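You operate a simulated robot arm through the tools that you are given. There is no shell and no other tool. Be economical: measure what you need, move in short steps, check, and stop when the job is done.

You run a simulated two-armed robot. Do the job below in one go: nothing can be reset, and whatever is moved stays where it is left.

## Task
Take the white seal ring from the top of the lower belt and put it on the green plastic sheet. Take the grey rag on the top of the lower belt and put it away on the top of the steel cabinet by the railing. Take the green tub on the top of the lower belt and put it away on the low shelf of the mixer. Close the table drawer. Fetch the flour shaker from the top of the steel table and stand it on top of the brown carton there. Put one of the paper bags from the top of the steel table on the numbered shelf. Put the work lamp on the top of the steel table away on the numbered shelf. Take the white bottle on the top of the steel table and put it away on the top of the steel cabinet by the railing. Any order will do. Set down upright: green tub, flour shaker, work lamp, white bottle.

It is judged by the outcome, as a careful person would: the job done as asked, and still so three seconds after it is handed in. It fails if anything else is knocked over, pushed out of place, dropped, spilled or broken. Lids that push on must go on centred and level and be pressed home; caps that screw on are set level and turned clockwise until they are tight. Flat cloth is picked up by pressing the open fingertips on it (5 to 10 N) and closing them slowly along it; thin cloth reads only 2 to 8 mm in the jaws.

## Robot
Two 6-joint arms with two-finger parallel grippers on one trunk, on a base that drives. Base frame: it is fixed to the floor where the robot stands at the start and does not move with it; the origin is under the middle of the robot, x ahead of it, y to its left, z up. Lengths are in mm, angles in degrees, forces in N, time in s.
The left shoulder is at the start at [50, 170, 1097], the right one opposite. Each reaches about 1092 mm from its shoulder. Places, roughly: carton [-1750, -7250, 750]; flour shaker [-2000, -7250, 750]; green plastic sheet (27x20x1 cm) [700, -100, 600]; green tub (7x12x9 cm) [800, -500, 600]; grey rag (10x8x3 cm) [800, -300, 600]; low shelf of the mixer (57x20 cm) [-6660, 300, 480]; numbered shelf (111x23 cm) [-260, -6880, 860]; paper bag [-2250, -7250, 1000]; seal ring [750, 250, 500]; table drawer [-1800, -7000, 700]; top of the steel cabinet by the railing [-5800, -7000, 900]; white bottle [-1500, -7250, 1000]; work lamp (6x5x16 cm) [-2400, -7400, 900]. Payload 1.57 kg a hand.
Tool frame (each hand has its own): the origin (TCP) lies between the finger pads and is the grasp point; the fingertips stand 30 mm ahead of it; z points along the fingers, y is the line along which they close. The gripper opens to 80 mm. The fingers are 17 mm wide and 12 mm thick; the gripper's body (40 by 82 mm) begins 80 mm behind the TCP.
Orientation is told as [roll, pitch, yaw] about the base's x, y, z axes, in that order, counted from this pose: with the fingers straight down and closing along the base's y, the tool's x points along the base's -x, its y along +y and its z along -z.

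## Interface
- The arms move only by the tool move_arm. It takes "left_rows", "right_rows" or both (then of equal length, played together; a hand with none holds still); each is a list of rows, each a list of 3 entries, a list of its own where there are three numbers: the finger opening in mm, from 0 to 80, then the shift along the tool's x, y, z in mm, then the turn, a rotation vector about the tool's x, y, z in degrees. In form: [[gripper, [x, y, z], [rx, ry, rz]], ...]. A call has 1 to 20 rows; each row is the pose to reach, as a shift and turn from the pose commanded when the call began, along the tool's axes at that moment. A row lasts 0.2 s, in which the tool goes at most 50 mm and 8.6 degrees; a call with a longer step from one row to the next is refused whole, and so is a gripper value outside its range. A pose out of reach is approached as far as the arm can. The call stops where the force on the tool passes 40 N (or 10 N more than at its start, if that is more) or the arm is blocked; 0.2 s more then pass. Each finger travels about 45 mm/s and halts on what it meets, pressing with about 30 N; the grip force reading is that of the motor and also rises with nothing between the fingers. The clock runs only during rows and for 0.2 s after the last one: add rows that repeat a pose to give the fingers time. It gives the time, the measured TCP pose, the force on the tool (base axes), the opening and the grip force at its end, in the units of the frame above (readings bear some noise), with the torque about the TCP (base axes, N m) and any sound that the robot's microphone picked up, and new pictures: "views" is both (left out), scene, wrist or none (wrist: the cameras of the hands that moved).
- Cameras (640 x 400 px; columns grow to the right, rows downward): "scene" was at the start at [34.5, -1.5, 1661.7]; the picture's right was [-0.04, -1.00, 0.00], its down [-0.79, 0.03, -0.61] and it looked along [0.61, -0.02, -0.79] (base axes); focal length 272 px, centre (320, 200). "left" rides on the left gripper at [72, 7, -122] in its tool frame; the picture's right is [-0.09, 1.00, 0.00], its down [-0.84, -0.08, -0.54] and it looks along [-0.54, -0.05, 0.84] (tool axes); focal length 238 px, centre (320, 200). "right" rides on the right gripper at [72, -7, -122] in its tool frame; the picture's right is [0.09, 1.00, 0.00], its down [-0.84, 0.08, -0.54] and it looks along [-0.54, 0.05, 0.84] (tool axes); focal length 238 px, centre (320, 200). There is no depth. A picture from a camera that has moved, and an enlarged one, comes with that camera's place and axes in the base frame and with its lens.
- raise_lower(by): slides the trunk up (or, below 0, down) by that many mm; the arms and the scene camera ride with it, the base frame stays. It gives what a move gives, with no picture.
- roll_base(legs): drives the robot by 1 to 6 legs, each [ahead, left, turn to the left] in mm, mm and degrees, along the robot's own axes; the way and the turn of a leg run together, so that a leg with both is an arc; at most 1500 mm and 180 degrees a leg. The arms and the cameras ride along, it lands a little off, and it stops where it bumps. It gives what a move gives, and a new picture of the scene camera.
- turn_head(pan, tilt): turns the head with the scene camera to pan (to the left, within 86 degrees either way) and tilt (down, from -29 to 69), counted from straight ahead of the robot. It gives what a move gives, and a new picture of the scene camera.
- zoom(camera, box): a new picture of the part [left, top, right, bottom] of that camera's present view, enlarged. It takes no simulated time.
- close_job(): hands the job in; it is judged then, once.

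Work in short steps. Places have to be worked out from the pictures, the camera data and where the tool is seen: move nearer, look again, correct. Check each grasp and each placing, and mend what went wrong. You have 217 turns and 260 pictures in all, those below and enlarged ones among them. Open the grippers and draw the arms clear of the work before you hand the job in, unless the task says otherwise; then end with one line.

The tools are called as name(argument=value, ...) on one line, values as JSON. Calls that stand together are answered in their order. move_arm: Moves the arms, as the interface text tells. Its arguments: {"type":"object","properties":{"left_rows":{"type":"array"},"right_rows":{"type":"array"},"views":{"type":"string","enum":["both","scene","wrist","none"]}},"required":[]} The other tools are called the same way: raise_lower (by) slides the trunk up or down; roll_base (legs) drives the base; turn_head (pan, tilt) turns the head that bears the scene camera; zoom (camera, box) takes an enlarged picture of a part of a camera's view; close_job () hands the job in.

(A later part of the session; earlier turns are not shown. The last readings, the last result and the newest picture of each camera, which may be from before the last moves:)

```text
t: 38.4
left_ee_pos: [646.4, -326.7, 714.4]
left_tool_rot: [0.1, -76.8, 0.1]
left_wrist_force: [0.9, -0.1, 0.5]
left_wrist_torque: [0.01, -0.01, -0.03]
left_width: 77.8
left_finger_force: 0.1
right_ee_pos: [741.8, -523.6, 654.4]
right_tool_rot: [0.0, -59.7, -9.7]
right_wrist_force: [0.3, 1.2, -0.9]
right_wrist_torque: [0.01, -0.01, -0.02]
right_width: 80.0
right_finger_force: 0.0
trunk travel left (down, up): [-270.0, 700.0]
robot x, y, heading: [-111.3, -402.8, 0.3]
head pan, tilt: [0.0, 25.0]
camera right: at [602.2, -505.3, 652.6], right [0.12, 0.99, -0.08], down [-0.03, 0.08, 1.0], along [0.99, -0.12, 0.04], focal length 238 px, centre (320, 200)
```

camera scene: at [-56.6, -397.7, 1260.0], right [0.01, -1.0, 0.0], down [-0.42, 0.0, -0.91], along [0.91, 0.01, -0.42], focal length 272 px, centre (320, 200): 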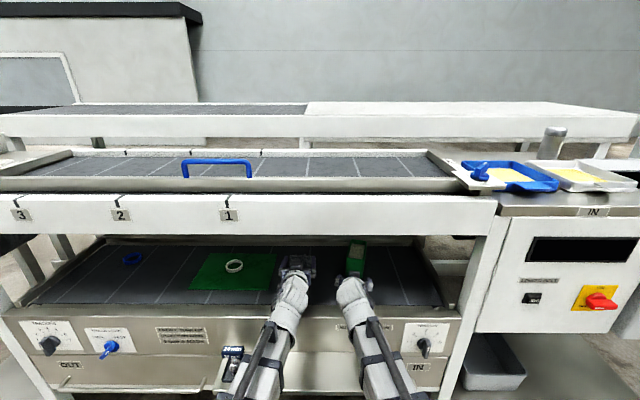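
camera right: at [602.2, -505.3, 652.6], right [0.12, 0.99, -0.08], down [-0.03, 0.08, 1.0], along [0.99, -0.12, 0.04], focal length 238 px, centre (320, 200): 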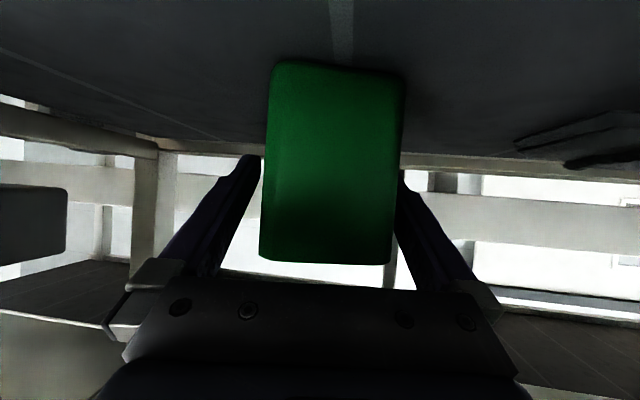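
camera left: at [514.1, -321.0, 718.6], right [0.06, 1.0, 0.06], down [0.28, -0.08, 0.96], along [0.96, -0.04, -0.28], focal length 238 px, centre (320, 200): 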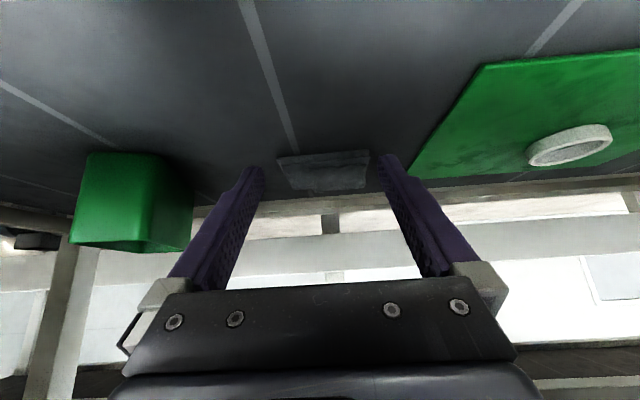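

Fingers straddle the tub, no contact. Closing.

move_arm(right_rows=[[70, [0, 0, 0], [0, 0, 0]], [62, [0, 0, 0], [0, 0, 0]], [54, [0, 0, 0], [0, 0, 0]], [48, [0, 0, 0], [0, 0, 0]], [48, [0, 0, 0], [0, 0, 0]]], views="wrist")

```text
t: 39.6
left_ee_pos: [647.2, -328.0, 715.0]
left_tool_rot: [0.2, -76.9, 0.1]
left_wrist_force: [0.0, -0.5, -0.7]
left_wrist_torque: [0.03, -0.02, 0.01]
left_width: 78.1
left_finger_force: 0.1
right_ee_pos: [743.5, -523.3, 653.4]
right_tool_rot: [-0.1, -59.6, -9.5]
right_wrist_force: [-1.0, -0.1, 0.8]
right_wrist_torque: [0.07, 0.02, 0.04]
right_width: 61.9
right_finger_force: 29.5
trunk travel left (down, up): [-270.0, 700.0]
robot x, y, heading: [-109.6, -397.8, 0.4]
head pan, tilt: [0.0, 25.0]
camera right: at [602.0, -505.2, 652.7], right [0.12, 0.99, -0.08], down [-0.03, 0.08, 1.0], along [0.99, -0.12, 0.04], focal length 238 px, centre (320, 200)
```

right: 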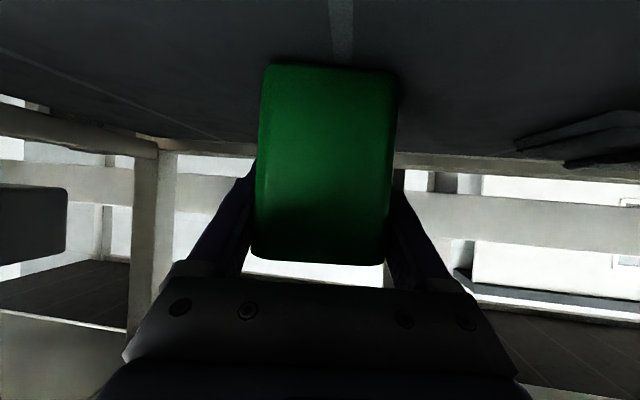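

Tub held (62 mm). Raise the trunk 65 (lifts the tub), and bring the left hand above the rag at −40° pitch.

raise_lower(by=65)

move_arm(left_rows=[[78, [-4, 0, 15], [0, 8, 0]], [78, [-7, 0, 30], [0, 16, 0]], [78, [-11, 0, 45], [0, 24, 0]], [78, [-14, 0, 60], [0, 32, 0]], [78, [-17, 0, 75], [0, 37, 0]], [78, [-17, 0, 75], [0, 37, 0]]], views="both")

```text
t: 40.7
left_ee_pos: [647.2, -327.5, 779.3]
left_tool_rot: [0.2, -76.8, 0.1]
left_wrist_force: [0.5, 0.2, -0.1]
left_wrist_torque: [0.0, 0.0, 0.0]
left_width: 77.9
left_finger_force: 0.0
right_ee_pos: [741.8, -523.1, 719.4]
right_tool_rot: [0.1, -59.7, -9.4]
right_wrist_force: [0.1, 0.0, -3.6]
right_wrist_torque: [0.0, 0.07, 0.01]
right_width: 61.6
right_finger_force: 30.2
trunk travel left (down, up): [-335.0, 635.0]
robot x, y, heading: [-110.5, -402.7, 0.5]
head pan, tilt: [0.0, 25.0]
```

```text
t: 42.1
left_ee_pos: [724.5, -327.7, 660.2]
left_tool_rot: [0.0, -39.7, 0.1]
left_wrist_force: [0.7, 0.6, 0.1]
left_wrist_torque: [-0.02, 0.01, -0.01]
left_width: 77.8
left_finger_force: 0.1
left hand out of reach, approached as far as the arm can: row 1, 2, 3, 4, 5, 6
right_ee_pos: [743.2, -522.6, 717.2]
right_tool_rot: [0.1, -59.7, -9.6]
right_wrist_force: [-0.5, 0.7, -3.1]
right_wrist_torque: [0.03, 0.06, 0.01]
right_width: 61.6
right_finger_force: 29.8
trunk travel left (down, up): [-335.0, 635.0]
robot x, y, heading: [-107.9, -396.6, 0.4]
head pan, tilt: [0.0, 25.0]
camera scene: at [-56.2, -397.8, 1325.0], right [0.01, -1.0, 0.0], down [-0.42, 0.0, -0.91], along [0.91, 0.01, -0.42], focal length 272 px, centre (320, 200)
camera left: at [592.2, -321.7, 708.2], right [0.07, 1.0, 0.06], down [0.3, -0.08, 0.95], along [0.95, -0.05, -0.3], focal length 238 px, centre (320, 200)
```

scene: 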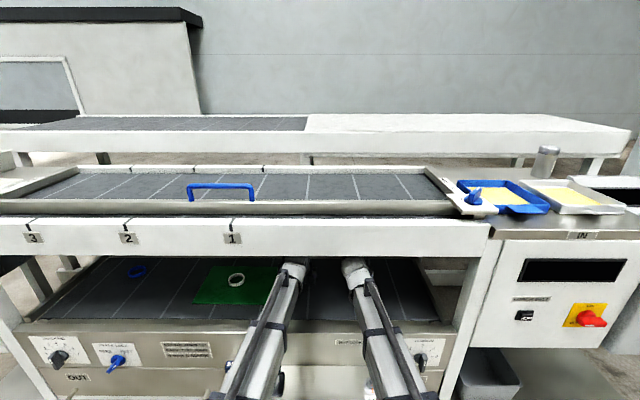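
left: 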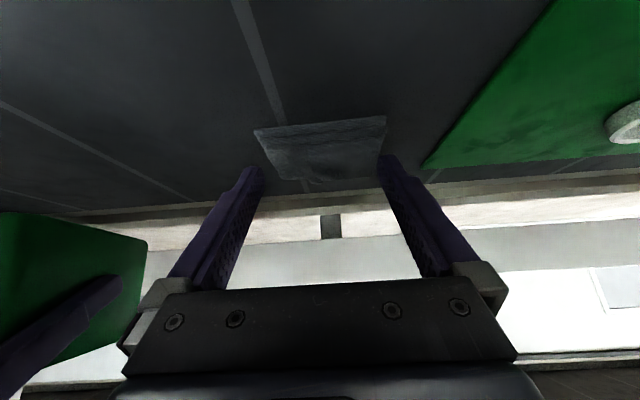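

Rag centre ≈[781,-325]. I move the tips above it with 70 mm opening, then lower the trunk in steps.

move_arm(left_rows=[[72, [-14, 2, 12], [0, 0, 0]], [72, [-28, 2, 24], [0, 0, 0]], [72, [-28, 2, 24], [0, 0, 0]]], views="wrist")

raise_lower(by=-12)

```text
t: 42.9
left_ee_pos: [762.6, -325.9, 661.2]
left_tool_rot: [0.0, -39.8, 0.3]
left_wrist_force: [0.5, 0.9, 0.6]
left_wrist_torque: [0.0, 0.05, 0.02]
left_width: 71.9
left_finger_force: 0.1
right_ee_pos: [743.2, -522.2, 718.8]
right_tool_rot: [0.0, -59.7, -9.5]
right_wrist_force: [-0.2, 0.0, -3.5]
right_wrist_torque: [0.03, 0.08, 0.05]
right_width: 61.8
right_finger_force: 30.3
trunk travel left (down, up): [-335.0, 635.0]
robot x, y, heading: [-108.2, -403.6, 0.4]
head pan, tilt: [0.0, 25.0]
camera left: at [630.0, -319.7, 708.2], right [0.07, 1.0, 0.06], down [0.3, -0.08, 0.95], along [0.95, -0.04, -0.3], focal length 238 px, centre (320, 200)
```

left: 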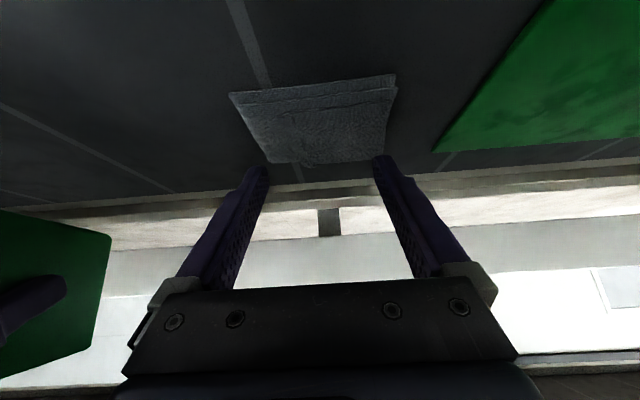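

```text
t: 43.5
left_ee_pos: [762.5, -326.1, 649.0]
left_tool_rot: [0.1, -39.9, 0.2]
left_wrist_force: [1.2, 0.9, 6.6]
left_wrist_torque: [-0.03, -0.14, 0.05]
left_width: 72.2
left_finger_force: 0.0
right_ee_pos: [743.0, -522.3, 707.3]
right_tool_rot: [0.0, -59.7, -9.6]
right_wrist_force: [-1.2, 0.3, -3.8]
right_wrist_torque: [0.0, 0.06, 0.02]
right_width: 61.8
right_finger_force: 30.1
trunk travel left (down, up): [-323.0, 647.0]
robot x, y, heading: [-109.6, -402.7, 0.4]
head pan, tilt: [0.0, 25.0]
```

Contact at 6.6 N. Closing the fingers slowly along the cloth.

move_arm(left_rows=[[68, [0, 0, 0], [0, 0, 0]], [64, [0, 0, 0], [0, 0, 0]], [60, [0, 0, 0], [0, 0, 0]], [56, [0, 0, 0], [0, 0, 0]], [52, [0, 0, 0], [0, 0, 0]], [48, [0, 0, 0], [0, 0, 0]], [44, [0, 0, 0], [0, 0, 0]], [40, [0, 0, 0], [0, 0, 0]], [36, [0, 0, 0], [0, 0, 0]], [32, [0, 0, 0], [0, 0, 0]], [28, [0, 0, 0], [0, 0, 0]], [24, [0, 0, 0], [0, 0, 0]], [20, [0, 0, 0], [0, 0, 0]], [16, [0, 0, 0], [0, 0, 0]], [12, [0, 0, 0], [0, 0, 0]], [8, [0, 0, 0], [0, 0, 0]], [4, [0, 0, 0], [0, 0, 0]], [0, [0, 0, 0], [0, 0, 0]], [0, [0, 0, 0], [0, 0, 0]]], views="wrist")

```text
t: 47.5
left_ee_pos: [763.2, -326.1, 648.3]
left_tool_rot: [0.1, -39.8, 0.4]
left_wrist_force: [-1.9, -0.3, 9.4]
left_wrist_torque: [-0.04, -0.09, 0.01]
left_width: 0.1
left_finger_force: 21.1
right_ee_pos: [742.6, -522.5, 707.9]
right_tool_rot: [0.0, -59.7, -9.6]
right_wrist_force: [-0.3, 0.6, -3.1]
right_wrist_torque: [-0.02, 0.06, 0.0]
right_width: 61.8
right_finger_force: 30.1
trunk travel left (down, up): [-323.0, 647.0]
robot x, y, heading: [-110.0, -399.8, 0.2]
head pan, tilt: [0.0, 25.0]
camera left: at [629.3, -319.6, 696.8], right [0.07, 1.0, 0.06], down [0.3, -0.08, 0.95], along [0.95, -0.04, -0.3], focal length 238 px, centre (320, 200)
```

left: 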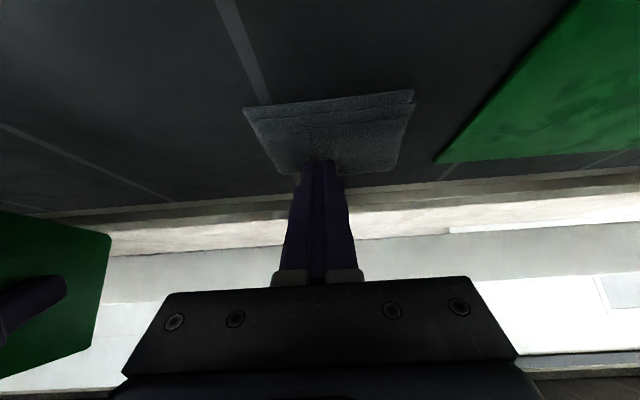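

The cloth slipped out (0.1 mm); the tips were near its far edge. I open, lift, and look closer to aim for the middle.

raise_lower(by=14)

move_arm(left_rows=[[20, [10, 0, -8], [0, 0, 0]], [40, [21, 0, -18], [0, 0, 0]], [60, [21, 0, -18], [0, 0, 0]], [70, [21, 0, -18], [0, 0, 0]], [70, [21, 0, -18], [0, 0, 0]]], views="none")

zoom(camera="left", box=[200, 60, 440, 210])

```text
t: 48.1
left_ee_pos: [763.5, -325.1, 663.1]
left_tool_rot: [0.1, -39.7, 0.3]
left_wrist_force: [-0.4, -0.2, -0.7]
left_wrist_torque: [0.02, -0.01, -0.02]
left_width: 0.0
left_finger_force: 21.1
right_ee_pos: [742.0, -522.2, 720.5]
right_tool_rot: [0.1, -59.7, -9.5]
right_wrist_force: [-0.6, -0.7, -3.6]
right_wrist_torque: [-0.01, 0.05, 0.02]
right_width: 61.7
right_finger_force: 29.6
trunk travel left (down, up): [-337.0, 633.0]
robot x, y, heading: [-107.0, -398.1, 0.5]
head pan, tilt: [0.0, 25.0]
```

```text
t: 49.3
left_ee_pos: [735.6, -326.7, 662.0]
left_tool_rot: [0.1, -39.8, 0.3]
left_wrist_force: [-0.2, 0.9, 0.4]
left_wrist_torque: [0.0, -0.04, -0.01]
left_width: 69.9
left_finger_force: 0.1
right_ee_pos: [740.9, -521.2, 721.3]
right_tool_rot: [0.1, -59.7, -9.5]
right_wrist_force: [0.6, 0.0, -3.1]
right_wrist_torque: [0.03, 0.03, 0.0]
right_width: 61.5
right_finger_force: 30.3
trunk travel left (down, up): [-337.0, 633.0]
robot x, y, heading: [-109.2, -400.6, 0.4]
head pan, tilt: [0.0, 25.0]
```

```text
2.67 times, centred on (320, 135) of left
camera zoom: at [602.1, -320.3, 710.2], right [0.07, 1.0, 0.06], down [0.3, -0.08, 0.95], along [0.95, -0.04, -0.3], focal length 636 px, centre (320, 373)
```

zoom: 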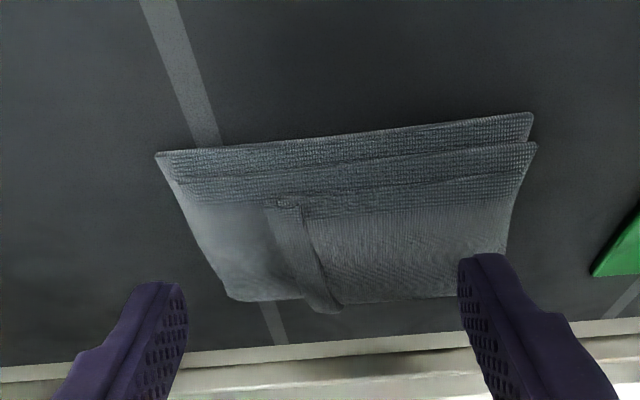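

A ridge has formed in the middle of the cloth. I straddle it with 50 mm opening, press a bit firmer and close slower.

move_arm(left_rows=[[60, [-8, 1, 7], [0, 0, 0]], [50, [-16, 1, 14], [0, 0, 0]], [50, [-16, 1, 14], [0, 0, 0]]], views="none")

raise_lower(by=-15)

```text
t: 50.1
left_ee_pos: [755.4, -324.6, 662.6]
left_tool_rot: [0.1, -39.8, 0.3]
left_wrist_force: [-0.1, 0.8, 0.5]
left_wrist_torque: [-0.03, -0.02, 0.01]
left_width: 50.2
left_finger_force: 0.0
right_ee_pos: [741.7, -522.5, 721.5]
right_tool_rot: [0.0, -59.7, -9.5]
right_wrist_force: [0.3, -0.4, -3.4]
right_wrist_torque: [-0.02, 0.03, -0.02]
right_width: 61.7
right_finger_force: 30.1
trunk travel left (down, up): [-337.0, 633.0]
robot x, y, heading: [-107.6, -396.5, 0.5]
head pan, tilt: [0.0, 25.0]
```

```text
t: 50.7
left_ee_pos: [755.7, -325.2, 648.5]
left_tool_rot: [0.1, -40.0, 0.1]
left_wrist_force: [1.6, 0.2, 13.4]
left_wrist_torque: [0.01, -0.21, -0.01]
left_width: 50.1
left_finger_force: 0.0
right_ee_pos: [741.3, -522.4, 707.3]
right_tool_rot: [0.1, -59.8, -9.5]
right_wrist_force: [-0.4, 0.2, -2.9]
right_wrist_torque: [0.0, 0.05, 0.01]
right_width: 61.9
right_finger_force: 29.5
trunk travel left (down, up): [-322.0, 648.0]
robot x, y, heading: [-110.4, -401.0, 0.6]
head pan, tilt: [0.0, 25.0]
```

raise_lower(by=1)

move_arm(left_rows=[[48, [0, 0, 0], [0, 0, 0]], [45, [0, 0, 0], [0, 0, 0]], [42, [0, 0, 0], [0, 0, 0]], [39, [0, 0, 0], [0, 0, 0]], [36, [0, 0, 0], [0, 0, 0]], [33, [0, 0, 0], [0, 0, 0]], [30, [0, 0, 0], [0, 0, 0]], [27, [0, 0, 0], [0, 0, 0]], [24, [0, 0, 0], [0, 0, 0]], [21, [0, 0, 0], [0, 0, 0]], [18, [0, 0, 0], [0, 0, 0]], [15, [0, 0, 0], [0, 0, 0]], [12, [0, 0, 0], [0, 0, 0]], [10, [0, 0, 0], [0, 0, 0]], [8, [0, 0, 0], [0, 0, 0]], [6, [0, 0, 0], [0, 0, 0]], [4, [0, 0, 0], [0, 0, 0]], [2, [0, 0, 0], [0, 0, 0]], [0, [0, 0, 0], [0, 0, 0]], [0, [0, 0, 0], [0, 0, 0]]], views="wrist")

```text
t: 51.2
left_ee_pos: [755.4, -325.2, 648.9]
left_tool_rot: [0.1, -39.9, 0.2]
left_wrist_force: [3.6, 0.1, 9.2]
left_wrist_torque: [-0.02, -0.21, 0.01]
left_width: 50.0
left_finger_force: 0.0
right_ee_pos: [742.2, -523.2, 706.6]
right_tool_rot: [0.1, -59.7, -9.6]
right_wrist_force: [-1.1, -0.4, -4.1]
right_wrist_torque: [0.02, 0.06, -0.02]
right_width: 61.5
right_finger_force: 30.0
trunk travel left (down, up): [-323.0, 647.0]
robot x, y, heading: [-107.6, -400.8, 0.4]
head pan, tilt: [0.0, 25.0]
```

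```text
t: 55.4
left_ee_pos: [755.3, -325.8, 648.9]
left_tool_rot: [0.1, -39.8, 0.2]
left_wrist_force: [-1.7, -0.7, 9.6]
left_wrist_torque: [0.0, -0.07, 0.0]
left_width: 0.0
left_finger_force: 20.9
right_ee_pos: [740.8, -523.5, 707.3]
right_tool_rot: [0.0, -59.6, -9.7]
right_wrist_force: [0.0, -0.5, -4.2]
right_wrist_torque: [0.05, 0.05, 0.0]
right_width: 61.8
right_finger_force: 29.9
trunk travel left (down, up): [-323.0, 647.0]
robot x, y, heading: [-105.1, -398.4, 0.2]
head pan, tilt: [0.0, 25.0]
camera left: at [623.0, -319.1, 696.8], right [0.07, 1.0, 0.06], down [0.3, -0.08, 0.95], along [0.95, -0.04, -0.3], focal length 238 px, centre (320, 200)
```

left: 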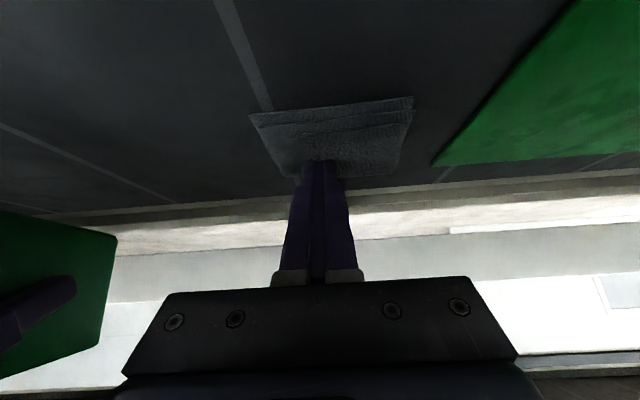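

Still slipping; a steeper hand should press better. First I check headroom under the upper belt by pitching the left hand's camera upward.

raise_lower(by=14)

move_arm(left_rows=[[20, [7, 0, -6], [0, -8, 0]], [40, [15, 0, -12], [0, -16, 0]], [60, [23, 0, -20], [0, -24, 0]], [70, [38, 0, -32], [0, -32, 0]], [70, [38, 0, -32], [0, -40, 0]], [70, [38, 0, -32], [0, -48, 0]], [70, [38, 0, -32], [0, -48, 0]]], views="wrist")

```text
t: 56.0
left_ee_pos: [756.9, -325.5, 662.6]
left_tool_rot: [0.1, -39.7, 0.3]
left_wrist_force: [0.3, 0.1, -0.3]
left_wrist_torque: [0.01, 0.01, -0.01]
left_width: 0.2
left_finger_force: 20.9
right_ee_pos: [743.9, -522.7, 720.9]
right_tool_rot: [0.0, -59.7, -9.6]
right_wrist_force: [-0.5, -0.1, -3.2]
right_wrist_torque: [0.03, 0.06, -0.04]
right_width: 61.7
right_finger_force: 29.5
trunk travel left (down, up): [-337.0, 633.0]
robot x, y, heading: [-108.0, -399.4, 0.5]
head pan, tilt: [0.0, 25.0]
```

```text
t: 57.6
left_ee_pos: [708.2, -326.1, 824.2]
left_tool_rot: [0.5, -87.7, -0.2]
left_wrist_force: [-0.3, 0.6, 0.3]
left_wrist_torque: [0.03, -0.02, -0.04]
left_width: 70.1
left_finger_force: 0.0
left hand out of reach, approached as far as the arm can: row 1, 2, 3, 4, 5, 6, 7
right_ee_pos: [742.7, -523.2, 719.9]
right_tool_rot: [0.0, -59.7, -9.5]
right_wrist_force: [-0.4, -0.4, -3.1]
right_wrist_torque: [0.02, 0.03, 0.02]
right_width: 61.5
right_finger_force: 29.7
trunk travel left (down, up): [-337.0, 633.0]
robot x, y, heading: [-112.7, -404.0, 0.6]
head pan, tilt: [0.0, 25.0]
camera left: at [583.6, -320.7, 755.8], right [0.0, 1.0, 0.09], down [-0.51, -0.08, 0.86], along [0.86, -0.05, 0.51], focal length 238 px, centre (320, 200)
```

left: 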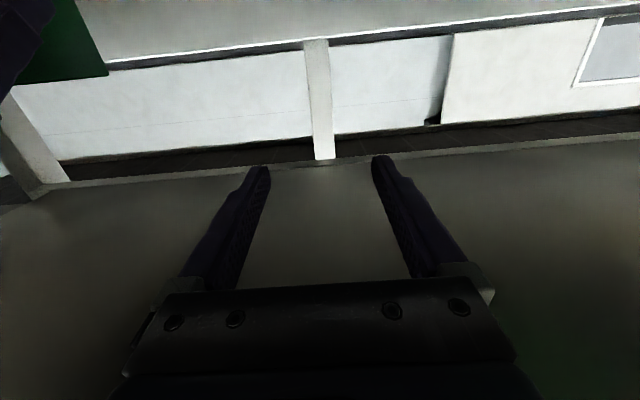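

The plate above is at ≈895, so S must stay ≤732. The rag spans x≈738–800, y≈−365…−268, top ≈621. I'll pinch its +y edge: outer finger beside the edge, inner finger pressing on top.

raise_lower(by=8)

move_arm(left_rows=[[70, [0, 6, 7], [0, 8, 0]], [60, [0, 12, 14], [0, 16, 0]], [50, [0, 18, 21], [0, 24, 0]], [46, [0, 24, 28], [0, 32, 0]], [46, [0, 32, 35], [0, 40, 0]], [46, [0, 38, 42], [0, 48, 0]], [46, [0, 42, 49], [0, 53, 0]], [46, [0, 42, 49], [0, 53, 0]]], views="wrist")

```text
t: 58.2
left_ee_pos: [707.0, -325.7, 829.6]
left_tool_rot: [1.2, -87.7, -0.8]
left_wrist_force: [-0.2, -0.3, 0.8]
left_wrist_torque: [0.0, 0.0, -0.04]
left_width: 70.0
left_finger_force: 0.0
right_ee_pos: [742.1, -523.1, 728.3]
right_tool_rot: [0.0, -59.7, -9.6]
right_wrist_force: [0.7, -0.2, -3.2]
right_wrist_torque: [-0.05, 0.04, -0.03]
right_width: 61.7
right_finger_force: 30.3
trunk travel left (down, up): [-345.0, 625.0]
robot x, y, heading: [-109.1, -399.4, 0.1]
head pan, tilt: [0.0, 25.0]
```

```text
t: 60.0
left_ee_pos: [757.4, -281.3, 658.6]
left_tool_rot: [0.0, -34.7, 0.2]
left_wrist_force: [0.2, -0.2, 0.2]
left_wrist_torque: [0.03, -0.02, -0.01]
left_width: 46.3
left_finger_force: 0.0
left hand out of reach, approached as far as the arm can: row 1, 2, 3, 4, 5, 6, 7, 8
right_ee_pos: [742.2, -521.6, 729.1]
right_tool_rot: [0.1, -59.6, -9.6]
right_wrist_force: [0.8, -0.6, -3.9]
right_wrist_torque: [0.02, 0.05, 0.0]
right_width: 61.5
right_finger_force: 30.1
trunk travel left (down, up): [-345.0, 625.0]
robot x, y, heading: [-108.1, -398.7, 0.3]
head pan, tilt: [0.0, 25.0]
camera left: at [629.2, -276.3, 718.0], right [0.07, 1.0, 0.05], down [0.38, -0.08, 0.92], along [0.92, -0.04, -0.39], focal length 238 px, centre (320, 200)
```

left: 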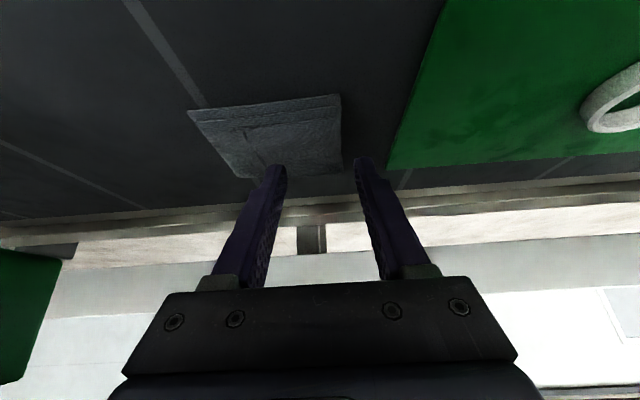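

Outer finger is ~7 mm outside the rag's +y edge (y≈−265). Lowering 12 mm to press.

raise_lower(by=-12)

```text
t: 60.6
left_ee_pos: [757.9, -283.0, 649.5]
left_tool_rot: [0.0, -35.0, 0.3]
left_wrist_force: [1.3, -0.3, 27.2]
left_wrist_torque: [-0.66, -0.28, 0.09]
left_width: 45.5
left_finger_force: 0.1
right_ee_pos: [741.3, -522.6, 718.9]
right_tool_rot: [0.0, -59.8, -9.7]
right_wrist_force: [0.3, -0.4, -3.4]
right_wrist_torque: [0.03, 0.06, 0.02]
right_width: 61.5
right_finger_force: 29.8
trunk travel left (down, up): [-333.0, 637.0]
robot x, y, heading: [-111.1, -399.8, 0.3]
head pan, tilt: [0.0, 25.0]
```

raise_lower(by=2)

move_arm(left_rows=[[44, [0, 0, 0], [0, 0, 0]], [41, [0, 0, 0], [0, 0, 0]], [38, [0, 0, 0], [0, 0, 0]], [35, [0, 0, 0], [0, 0, 0]], [32, [0, 0, 0], [0, 0, 0]], [29, [0, 0, 0], [0, 0, 0]], [26, [0, 0, 0], [0, 0, 0]], [23, [0, 0, 0], [0, 0, 0]], [20, [0, 0, 0], [0, 0, 0]], [17, [0, 0, 0], [0, 0, 0]], [14, [0, 0, 0], [0, 0, 0]], [12, [0, 0, 0], [0, 0, 0]], [10, [0, 0, 0], [0, 0, 0]], [8, [0, 0, 0], [0, 0, 0]], [8, [0, 0, 0], [0, 0, 0]]], views="wrist")

```text
t: 61.1
left_ee_pos: [756.8, -282.2, 650.1]
left_tool_rot: [0.1, -34.8, 0.2]
left_wrist_force: [4.1, 0.8, 16.3]
left_wrist_torque: [-0.39, -0.31, 0.16]
left_width: 45.8
left_finger_force: 0.1
right_ee_pos: [740.8, -523.1, 719.1]
right_tool_rot: [0.0, -59.8, -9.6]
right_wrist_force: [-0.1, -1.0, -3.7]
right_wrist_torque: [0.03, 0.06, -0.04]
right_width: 61.8
right_finger_force: 29.5
trunk travel left (down, up): [-335.0, 635.0]
robot x, y, heading: [-107.9, -393.0, 0.4]
head pan, tilt: [0.0, 25.0]
```

```text
t: 64.3
left_ee_pos: [756.8, -282.6, 651.0]
left_tool_rot: [0.1, -34.8, 0.2]
left_wrist_force: [-0.3, -0.8, 16.1]
left_wrist_torque: [-0.06, -0.11, 0.01]
left_width: 16.8
left_finger_force: 4.8
right_ee_pos: [742.7, -522.2, 720.2]
right_tool_rot: [-0.1, -59.8, -9.6]
right_wrist_force: [0.2, 0.0, -2.7]
right_wrist_torque: [-0.01, 0.06, -0.03]
right_width: 61.7
right_finger_force: 29.6
trunk travel left (down, up): [-335.0, 635.0]
robot x, y, heading: [-107.7, -404.2, 0.4]
head pan, tilt: [0.0, 25.0]
camera left: at [628.7, -276.6, 709.1], right [0.07, 1.0, 0.05], down [0.38, -0.08, 0.92], along [0.92, -0.05, -0.38], focal length 238 px, centre (320, 200)
```

left: 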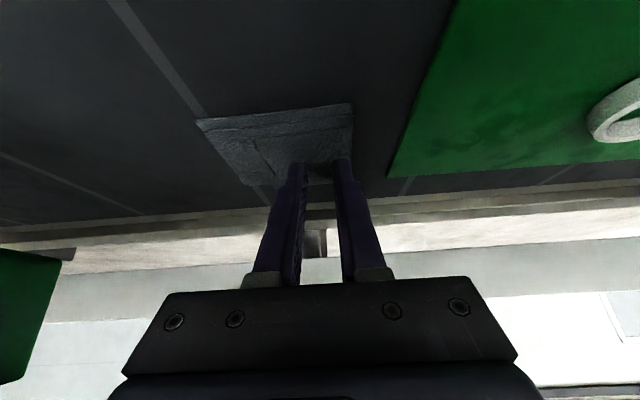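

Jaws stalled at 17 mm with something between them. Closing harder.

move_arm(left_rows=[[4, [0, 0, 0], [0, 0, 0]], [0, [0, 0, 0], [0, 0, 0]], [0, [0, 0, 0], [0, 0, 0]], [0, [0, 0, 0], [0, 0, 0]]], views="none")

zoom(camera="left", box=[180, 70, 420, 220])

```text
t: 65.3
left_ee_pos: [755.1, -283.5, 649.9]
left_tool_rot: [0.1, -34.8, 0.2]
left_wrist_force: [-1.0, -4.1, 15.3]
left_wrist_torque: [-0.14, -0.19, -0.07]
left_width: 0.0
left_finger_force: 21.2
right_ee_pos: [742.2, -523.6, 719.7]
right_tool_rot: [0.1, -59.8, -9.6]
right_wrist_force: [0.3, 0.5, -3.4]
right_wrist_torque: [0.0, 0.05, 0.03]
right_width: 61.6
right_finger_force: 30.1
trunk travel left (down, up): [-335.0, 635.0]
robot x, y, heading: [-110.9, -397.0, 0.5]
head pan, tilt: [0.0, 25.0]
```

```text
2.67 times, centred on (300, 145) of left
camera zoom: at [628.4, -277.0, 709.1], right [0.07, 1.0, 0.05], down [0.38, -0.08, 0.92], along [0.92, -0.05, -0.38], focal length 636 px, centre (373, 347)
```

zoom: 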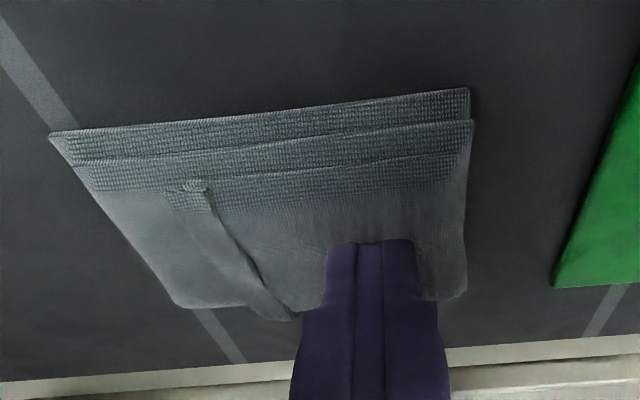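

The rag behaves as one stiff piece ~62–67 mm deep in x, so I'll grip it across x with the hand yawed −86°. First raise, open and set pitch −40.

raise_lower(by=10)

move_arm(left_rows=[[20, [0, 0, 0], [0, -5, 0]], [40, [0, 0, 0], [0, -5, 0]], [60, [0, 0, 0], [0, -5, 0]], [80, [0, 0, 0], [0, -5, 0]], [80, [0, 0, 0], [0, -5, 0]]], views="none")

move_arm(left_rows=[[80, [0, 0, 0], [5, 0, 6]], [80, [0, 0, 0], [10, 0, 12]], [80, [0, 0, 0], [15, 0, 18]], [80, [0, 0, 0], [20, 0, 24]], [80, [0, 0, 0], [25, 0, 30]], [80, [0, 0, 0], [30, 0, 36]], [80, [0, 0, 0], [35, 0, 42]], [80, [0, 0, 0], [40, 0, 48]], [80, [0, 0, 0], [45, 0, 54]], [80, [0, 0, 0], [50, 0, 60]], [80, [0, 0, 0], [55, 0, 66]], [80, [0, 0, 0], [55, 0, 66]]], views="both")

```text
t: 65.9
left_ee_pos: [757.0, -282.2, 659.5]
left_tool_rot: [0.1, -34.6, 0.3]
left_wrist_force: [0.3, 0.2, 0.0]
left_wrist_torque: [-0.06, 0.02, 0.0]
left_width: 0.0
left_finger_force: 21.4
right_ee_pos: [742.4, -522.8, 729.0]
right_tool_rot: [-0.1, -59.8, -9.5]
right_wrist_force: [-0.6, 0.5, -3.7]
right_wrist_torque: [0.02, 0.06, 0.0]
right_width: 61.6
right_finger_force: 30.1
trunk travel left (down, up): [-345.0, 625.0]
robot x, y, heading: [-105.8, -401.2, 0.4]
head pan, tilt: [0.0, 25.0]
```

```text
t: 67.1
left_ee_pos: [757.4, -282.1, 671.0]
left_tool_rot: [0.2, -39.5, 0.3]
left_wrist_force: [0.6, 0.5, -0.7]
left_wrist_torque: [-0.01, -0.03, 0.03]
left_width: 79.9
left_finger_force: 0.1
left hand out of reach, approached as far as the arm can: row 1, 2, 3, 4, 5
right_ee_pos: [741.8, -522.6, 728.2]
right_tool_rot: [0.0, -59.7, -9.5]
right_wrist_force: [0.3, -0.2, -3.9]
right_wrist_torque: [-0.04, 0.07, -0.02]
right_width: 61.8
right_finger_force: 30.5
trunk travel left (down, up): [-345.0, 625.0]
robot x, y, heading: [-108.6, -399.0, 0.3]
head pan, tilt: [0.0, 25.0]
```

```text
t: 69.7
left_ee_pos: [757.4, -280.4, 670.7]
left_tool_rot: [-0.2, -39.8, -85.7]
left_wrist_force: [-0.4, 0.7, -0.3]
left_wrist_torque: [-0.02, -0.01, 0.04]
left_width: 80.2
left_finger_force: 0.1
right_ee_pos: [743.3, -523.9, 728.1]
right_tool_rot: [0.0, -59.7, -9.5]
right_wrist_force: [0.6, 0.5, -3.5]
right_wrist_torque: [-0.01, 0.04, 0.0]
right_width: 61.6
right_finger_force: 29.8
trunk travel left (down, up): [-345.0, 625.0]
robot x, y, heading: [-107.3, -402.5, 0.4]
head pan, tilt: [0.0, 25.0]
camera scene: at [-56.2, -397.7, 1335.0], right [0.01, -1.0, 0.0], down [-0.42, 0.0, -0.91], along [0.91, 0.01, -0.42], focal length 272 px, centre (320, 200)
camera left: at [754.8, -148.9, 718.1], right [1.0, 0.0, 0.06], down [-0.05, -0.3, 0.95], along [0.02, -0.95, -0.3], focal length 238 px, centre (320, 200)
```

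scene: 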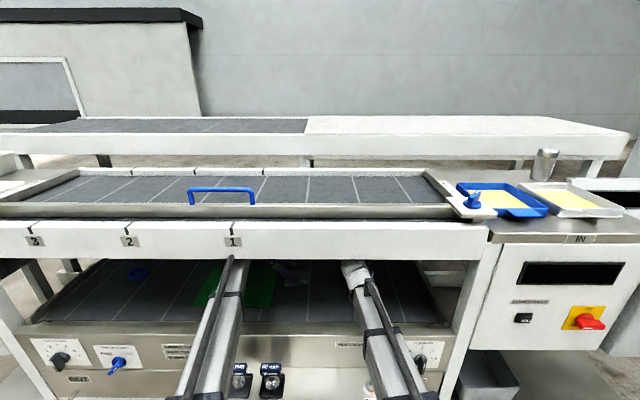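
left: 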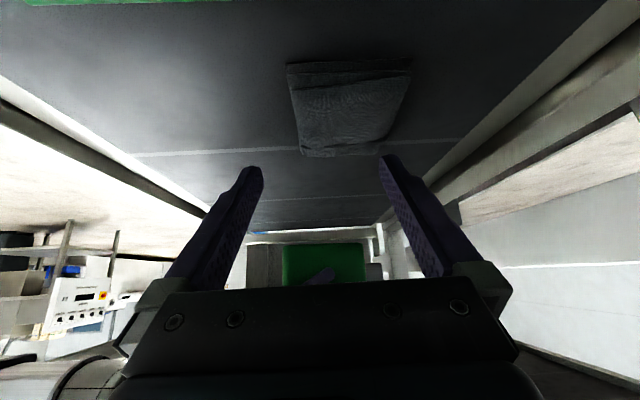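

Rag ≈68 mm wide near, ~75 farther. I centre the fingers on it (TCP → [780,−266]) and lower partly for a look.

move_arm(left_rows=[[80, [5, 12, -4], [0, 0, 0]], [80, [9, 23, -8], [0, 0, 0]], [80, [9, 23, -8], [0, 0, 0]]], views="none")

raise_lower(by=-14)

zoom(camera="left", box=[200, 40, 440, 190])

```text
t: 70.5
left_ee_pos: [780.2, -268.1, 670.4]
left_tool_rot: [-0.2, -39.7, -85.6]
left_wrist_force: [0.1, 0.4, -0.1]
left_wrist_torque: [-0.05, -0.01, 0.0]
left_width: 79.9
left_finger_force: 0.0
right_ee_pos: [744.0, -523.6, 728.1]
right_tool_rot: [0.0, -59.7, -9.5]
right_wrist_force: [-0.5, 0.4, -4.1]
right_wrist_torque: [-0.02, 0.07, 0.01]
right_width: 61.6
right_finger_force: 30.3
trunk travel left (down, up): [-345.0, 625.0]
robot x, y, heading: [-109.9, -400.3, 0.4]
head pan, tilt: [0.0, 25.0]
```

```text
t: 71.1
left_ee_pos: [779.5, -268.5, 656.5]
left_tool_rot: [-0.2, -39.7, -85.5]
left_wrist_force: [-0.7, 0.1, -0.7]
left_wrist_torque: [0.02, 0.01, 0.01]
left_width: 80.1
left_finger_force: 0.0
right_ee_pos: [741.4, -522.3, 715.0]
right_tool_rot: [0.0, -59.7, -9.5]
right_wrist_force: [0.5, -0.2, -2.5]
right_wrist_torque: [-0.01, 0.08, 0.01]
right_width: 61.7
right_finger_force: 29.9
trunk travel left (down, up): [-331.0, 639.0]
robot x, y, heading: [-107.5, -401.3, 0.7]
head pan, tilt: [0.0, 25.0]
```

```text
2.67 times, centred on (320, 115) of left
camera zoom: at [777.0, -134.5, 704.2], right [1.0, 0.01, 0.06], down [-0.05, -0.3, 0.95], along [0.02, -0.95, -0.3], focal length 636 px, centre (320, 427)
```

zoom: 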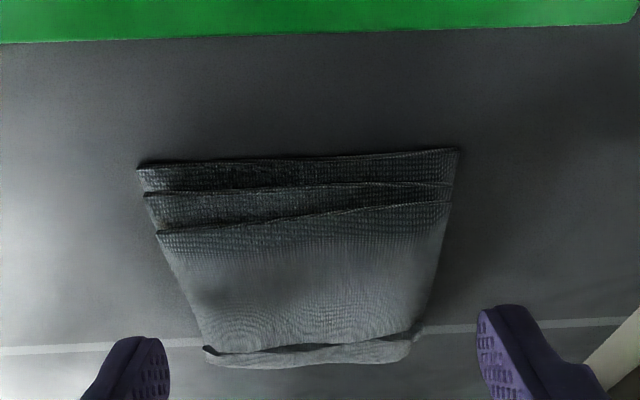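

Rag is ~70 mm wide, centre x≈777 at the tips. Shift −4 mm and lower 20 mm to straddle it.

move_arm(left_rows=[[80, [0, -4, 0], [0, 0, 0]], [80, [0, -4, 0], [0, 0, 0]]], views="none")

raise_lower(by=-20)

zoom(camera="left", box=[200, 80, 440, 230])

```text
t: 71.7
left_ee_pos: [775.1, -268.3, 657.3]
left_tool_rot: [-0.2, -39.9, -85.5]
left_wrist_force: [0.2, 0.6, 0.0]
left_wrist_torque: [0.02, 0.01, 0.01]
left_width: 79.9
left_finger_force: 0.0
right_ee_pos: [741.3, -522.2, 714.9]
right_tool_rot: [0.1, -59.7, -9.5]
right_wrist_force: [0.6, 0.7, -3.0]
right_wrist_torque: [0.07, 0.07, 0.0]
right_width: 61.9
right_finger_force: 30.6
trunk travel left (down, up): [-331.0, 639.0]
robot x, y, heading: [-111.2, -395.5, 0.3]
head pan, tilt: [0.0, 25.0]
```

```text
t: 72.4
left_ee_pos: [776.0, -269.4, 637.0]
left_tool_rot: [-0.2, -39.8, -85.6]
left_wrist_force: [0.8, -0.8, 0.6]
left_wrist_torque: [-0.03, 0.0, -0.02]
left_width: 79.9
left_finger_force: 0.0
right_ee_pos: [742.9, -522.7, 694.9]
right_tool_rot: [0.0, -59.6, -9.4]
right_wrist_force: [-0.1, 0.5, -3.7]
right_wrist_torque: [0.0, 0.05, 0.03]
right_width: 61.7
right_finger_force: 30.3
trunk travel left (down, up): [-311.0, 659.0]
robot x, y, heading: [-110.6, -396.9, 0.1]
head pan, tilt: [0.0, 25.0]
```

```text
2.67 times, centred on (320, 155) of left
camera zoom: at [773.0, -134.8, 684.2], right [1.0, 0.01, 0.06], down [-0.05, -0.3, 0.95], along [0.02, -0.95, -0.3], focal length 636 px, centre (320, 320)
```

zoom: 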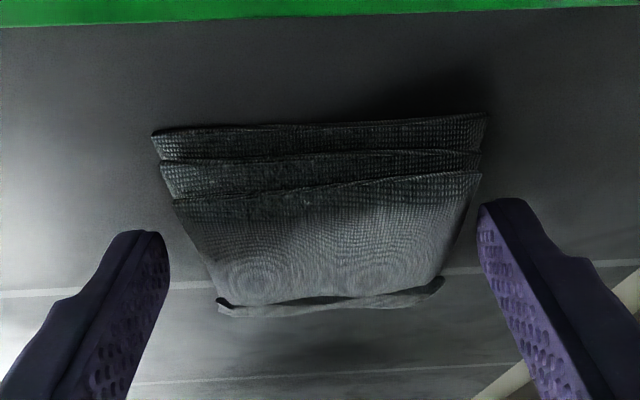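

No contact and the rag sits between the fingers. Closing slowly.

move_arm(left_rows=[[74, [0, 0, 0], [0, 0, 0]], [68, [0, 0, 0], [0, 0, 0]], [62, [0, 0, 0], [0, 0, 0]], [56, [0, 0, 0], [0, 0, 0]], [50, [0, 0, 0], [0, 0, 0]], [44, [0, 0, 0], [0, 0, 0]], [38, [0, 0, 0], [0, 0, 0]], [32, [0, 0, 0], [0, 0, 0]], [26, [0, 0, 0], [0, 0, 0]], [20, [0, 0, 0], [0, 0, 0]], [20, [0, 0, 0], [0, 0, 0]]], views="wrist")

```text
t: 74.8
left_ee_pos: [776.6, -268.6, 637.1]
left_tool_rot: [-0.1, -39.8, -85.5]
left_wrist_force: [0.2, -0.6, 0.9]
left_wrist_torque: [-0.04, -0.07, -0.02]
left_width: 71.2
left_finger_force: 30.3
right_ee_pos: [742.7, -522.9, 694.4]
right_tool_rot: [-0.1, -59.7, -9.5]
right_wrist_force: [0.4, 0.8, -4.0]
right_wrist_torque: [-0.01, 0.06, -0.01]
right_width: 61.7
right_finger_force: 29.9
trunk travel left (down, up): [-311.0, 659.0]
robot x, y, heading: [-111.5, -401.3, 0.4]
head pan, tilt: [0.0, 25.0]
camera left: at [773.0, -134.9, 684.2], right [1.0, 0.01, 0.06], down [-0.05, -0.3, 0.95], along [0.02, -0.95, -0.3], focal length 238 px, centre (320, 200)
```

left: 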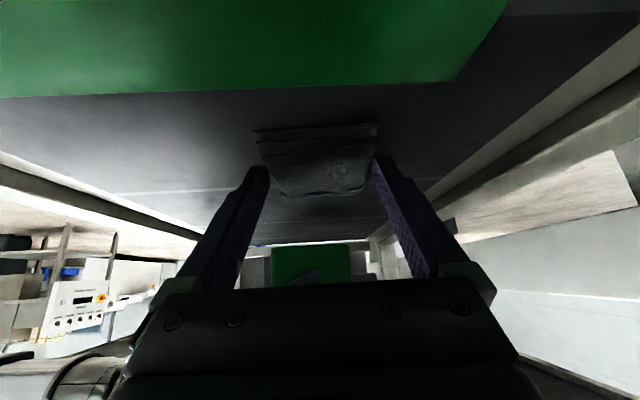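

Rag gripped firmly (71 mm, 30 N). Lift with the trunk, then pitch the hand up to clear the rail.

raise_lower(by=32)

move_arm(left_rows=[[20, [0, 0, 0], [0, -8, 0]], [20, [0, 0, 0], [0, -16, 0]], [20, [0, 0, 0], [0, -24, 0]], [20, [0, 0, 0], [0, -30, 0]], [20, [0, 0, 0], [0, -30, 0]]], views="wrist")

```text
t: 75.6
left_ee_pos: [777.0, -268.7, 668.6]
left_tool_rot: [-0.3, -39.9, -85.4]
left_wrist_force: [0.6, 0.1, -0.8]
left_wrist_torque: [0.0, 0.0, 0.0]
left_width: 71.5
left_finger_force: 29.7
right_ee_pos: [742.2, -523.0, 726.8]
right_tool_rot: [0.0, -59.7, -9.5]
right_wrist_force: [-0.5, 0.0, -3.3]
right_wrist_torque: [-0.02, 0.05, -0.03]
right_width: 61.7
right_finger_force: 30.0
trunk travel left (down, up): [-343.0, 627.0]
robot x, y, heading: [-110.6, -396.7, 0.4]
head pan, tilt: [0.0, 25.0]
```

```text
t: 76.8
left_ee_pos: [776.4, -268.2, 762.7]
left_tool_rot: [-0.3, -69.6, -85.3]
left_wrist_force: [0.3, -0.2, -0.2]
left_wrist_torque: [0.03, 0.01, -0.03]
left_width: 71.1
left_finger_force: 29.9
left hand out of reach, approached as far as the arm can: row 1, 2, 3, 4, 5
right_ee_pos: [742.4, -522.4, 726.9]
right_tool_rot: [0.0, -59.7, -9.5]
right_wrist_force: [0.0, 0.7, -2.8]
right_wrist_torque: [0.04, 0.08, 0.01]
right_width: 61.6
right_finger_force: 30.1
trunk travel left (down, up): [-343.0, 627.0]
robot x, y, heading: [-109.7, -398.9, 0.6]
head pan, tilt: [0.0, 25.0]
camera left: at [772.8, -128.8, 736.2], right [1.0, 0.04, 0.08], down [-0.09, 0.21, 0.97], along [0.03, -0.98, 0.22], focal length 238 px, centre (320, 200)
```

left: 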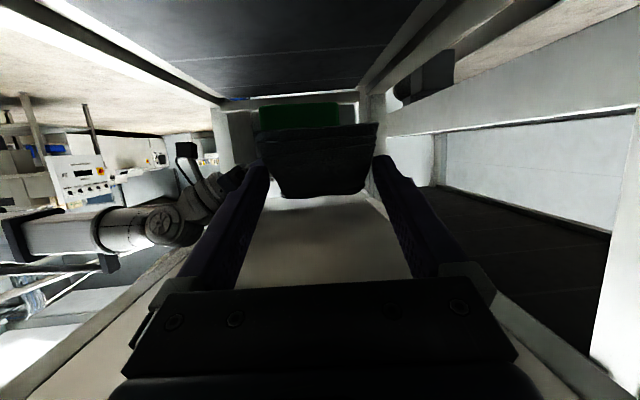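

Both objects held. Back out and look around for the route.

roll_base(legs=[[-500, 0, 0]])

turn_head(pan=80, tilt=20)

turn_head(pan=-80, tilt=20)

```text
t: 79.7
left_ee_pos: [279.8, -271.9, 760.9]
left_tool_rot: [-0.4, -69.7, -85.2]
left_wrist_force: [-0.3, 0.1, -1.2]
left_wrist_torque: [0.0, 0.03, 0.0]
left_width: 70.8
left_finger_force: 30.1
right_ee_pos: [246.3, -527.3, 725.9]
right_tool_rot: [0.0, -59.7, -9.5]
right_wrist_force: [-0.3, -0.8, -3.1]
right_wrist_torque: [0.0, 0.08, 0.04]
right_width: 61.8
right_finger_force: 30.2
trunk travel left (down, up): [-343.0, 627.0]
robot x, y, heading: [-605.6, -402.4, 0.5]
head pan, tilt: [0.0, 25.0]
camera scene: at [-552.9, -401.4, 1333.0], right [0.01, -1.0, 0.0], down [-0.42, 0.0, -0.91], along [0.91, 0.01, -0.42], focal length 272 px, centre (320, 200)
```

scene: 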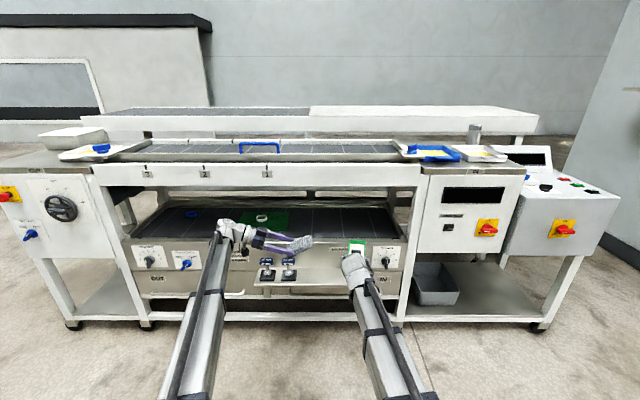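

```text
t: 81.2
left_ee_pos: [279.3, -272.8, 761.6]
left_tool_rot: [-0.4, -69.7, -85.3]
left_wrist_force: [0.0, -0.2, -0.6]
left_wrist_torque: [0.0, -0.01, -0.01]
left_width: 70.9
left_finger_force: 29.6
right_ee_pos: [244.9, -526.9, 727.4]
right_tool_rot: [-0.1, -59.7, -9.5]
right_wrist_force: [-1.3, -0.1, -3.1]
right_wrist_torque: [0.03, 0.07, 0.0]
right_width: 61.8
right_finger_force: 30.2
trunk travel left (down, up): [-343.0, 627.0]
robot x, y, heading: [-603.9, -402.6, 0.5]
head pan, tilt: [80.0, 20.0]
camera scene: at [-629.5, -310.2, 1341.1], right [0.99, -0.17, 0.0], down [-0.06, -0.34, -0.94], along [0.16, 0.93, -0.34], focal length 272 px, centre (320, 200)
```

scene: 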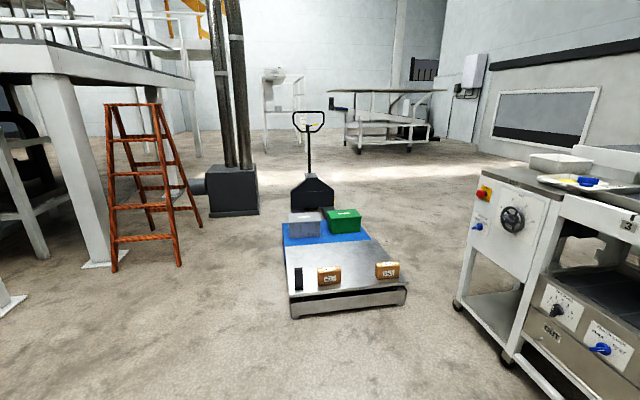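

```text
t: 83.7
left_ee_pos: [280.3, -272.7, 760.8]
left_tool_rot: [-0.3, -69.7, -85.3]
left_wrist_force: [0.0, 0.0, -0.3]
left_wrist_torque: [0.03, 0.01, 0.04]
left_width: 71.0
left_finger_force: 30.0
right_ee_pos: [245.0, -526.7, 726.4]
right_tool_rot: [0.0, -59.8, -9.6]
right_wrist_force: [-1.2, -0.1, -2.9]
right_wrist_torque: [0.0, 0.06, -0.02]
right_width: 61.5
right_finger_force: 30.0
trunk travel left (down, up): [-343.0, 627.0]
robot x, y, heading: [-603.6, -398.9, 0.4]
head pan, tilt: [-80.0, 20.0]
camera scene: at [-628.2, -493.6, 1341.1], right [-0.98, -0.18, 0.0], down [-0.06, 0.34, -0.94], along [0.17, -0.92, -0.34], focal length 272 px, centre (320, 200)
```

scene: 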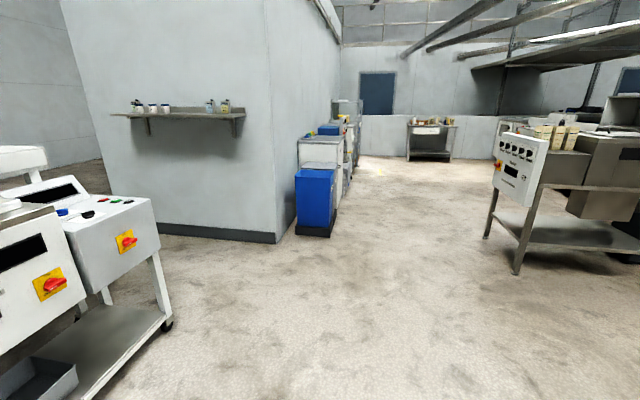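

I turn the robot around to face −x and look toward the mixer.

turn_head(pan=0, tilt=15)

roll_base(legs=[[0, 0, -180]])

```text
t: 85.2
left_ee_pos: [280.6, -272.8, 761.7]
left_tool_rot: [-0.4, -69.7, -85.3]
left_wrist_force: [0.6, -0.6, -0.8]
left_wrist_torque: [0.03, 0.0, -0.01]
left_width: 70.7
left_finger_force: 30.3
right_ee_pos: [245.0, -527.1, 726.4]
right_tool_rot: [0.0, -59.7, -9.6]
right_wrist_force: [0.3, 0.2, -3.1]
right_wrist_torque: [-0.01, 0.08, -0.03]
right_width: 61.8
right_finger_force: 30.2
trunk travel left (down, up): [-343.0, 627.0]
robot x, y, heading: [-606.4, -405.2, 0.2]
head pan, tilt: [0.0, 15.0]
camera scene: at [-551.7, -401.4, 1349.2], right [0.01, -1.0, 0.0], down [-0.26, 0.0, -0.97], along [0.97, 0.01, -0.26], focal length 272 px, centre (320, 200)
```

scene: 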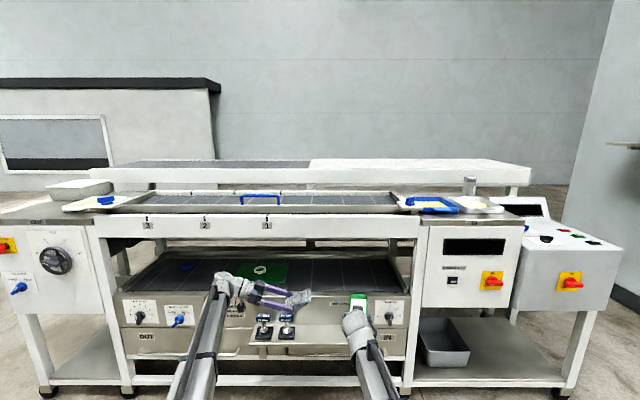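

```text
t: 92.9
left_ee_pos: [-1488.4, -545.8, 762.5]
left_tool_rot: [-0.4, -69.7, 95.5]
left_wrist_force: [-0.3, -0.2, -0.1]
left_wrist_torque: [-0.04, 0.0, 0.03]
left_width: 70.9
left_finger_force: 30.3
right_ee_pos: [-1456.9, -292.4, 726.4]
right_tool_rot: [0.1, -59.8, 171.3]
right_wrist_force: [0.4, -0.1, -4.1]
right_wrist_torque: [-0.03, -0.06, -0.01]
right_width: 62.1
right_finger_force: 29.8
trunk travel left (down, up): [-343.0, 627.0]
robot x, y, heading: [-605.4, -402.2, -178.7]
head pan, tilt: [0.0, 15.0]
camera scene: at [-659.4, -402.8, 1349.2], right [-0.02, 1.0, 0.0], down [0.26, 0.01, -0.97], along [-0.97, -0.02, -0.26], focal length 272 px, centre (320, 200)
```

scene: 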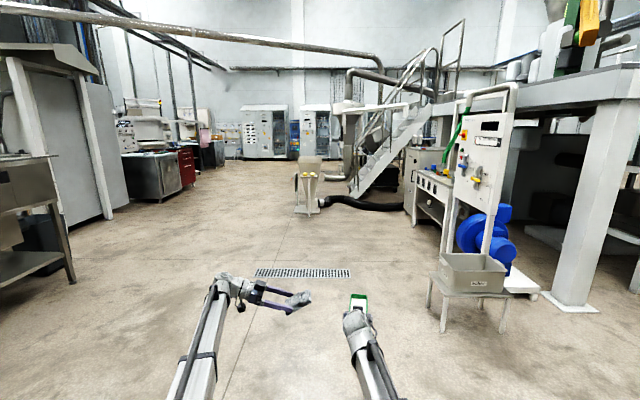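

zoom(camera="scene", box=[220, 80, 460, 230])

```text
2.67 times, centred on (340, 155) of scene
camera zoom: at [-659.4, -402.8, 1349.2], right [-0.02, 1.0, 0.0], down [0.26, 0.01, -0.97], along [-0.97, -0.02, -0.26], focal length 726 px, centre (267, 320)
```

zoom: 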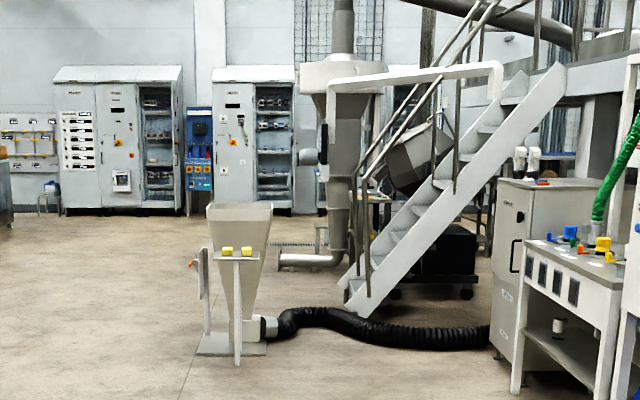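

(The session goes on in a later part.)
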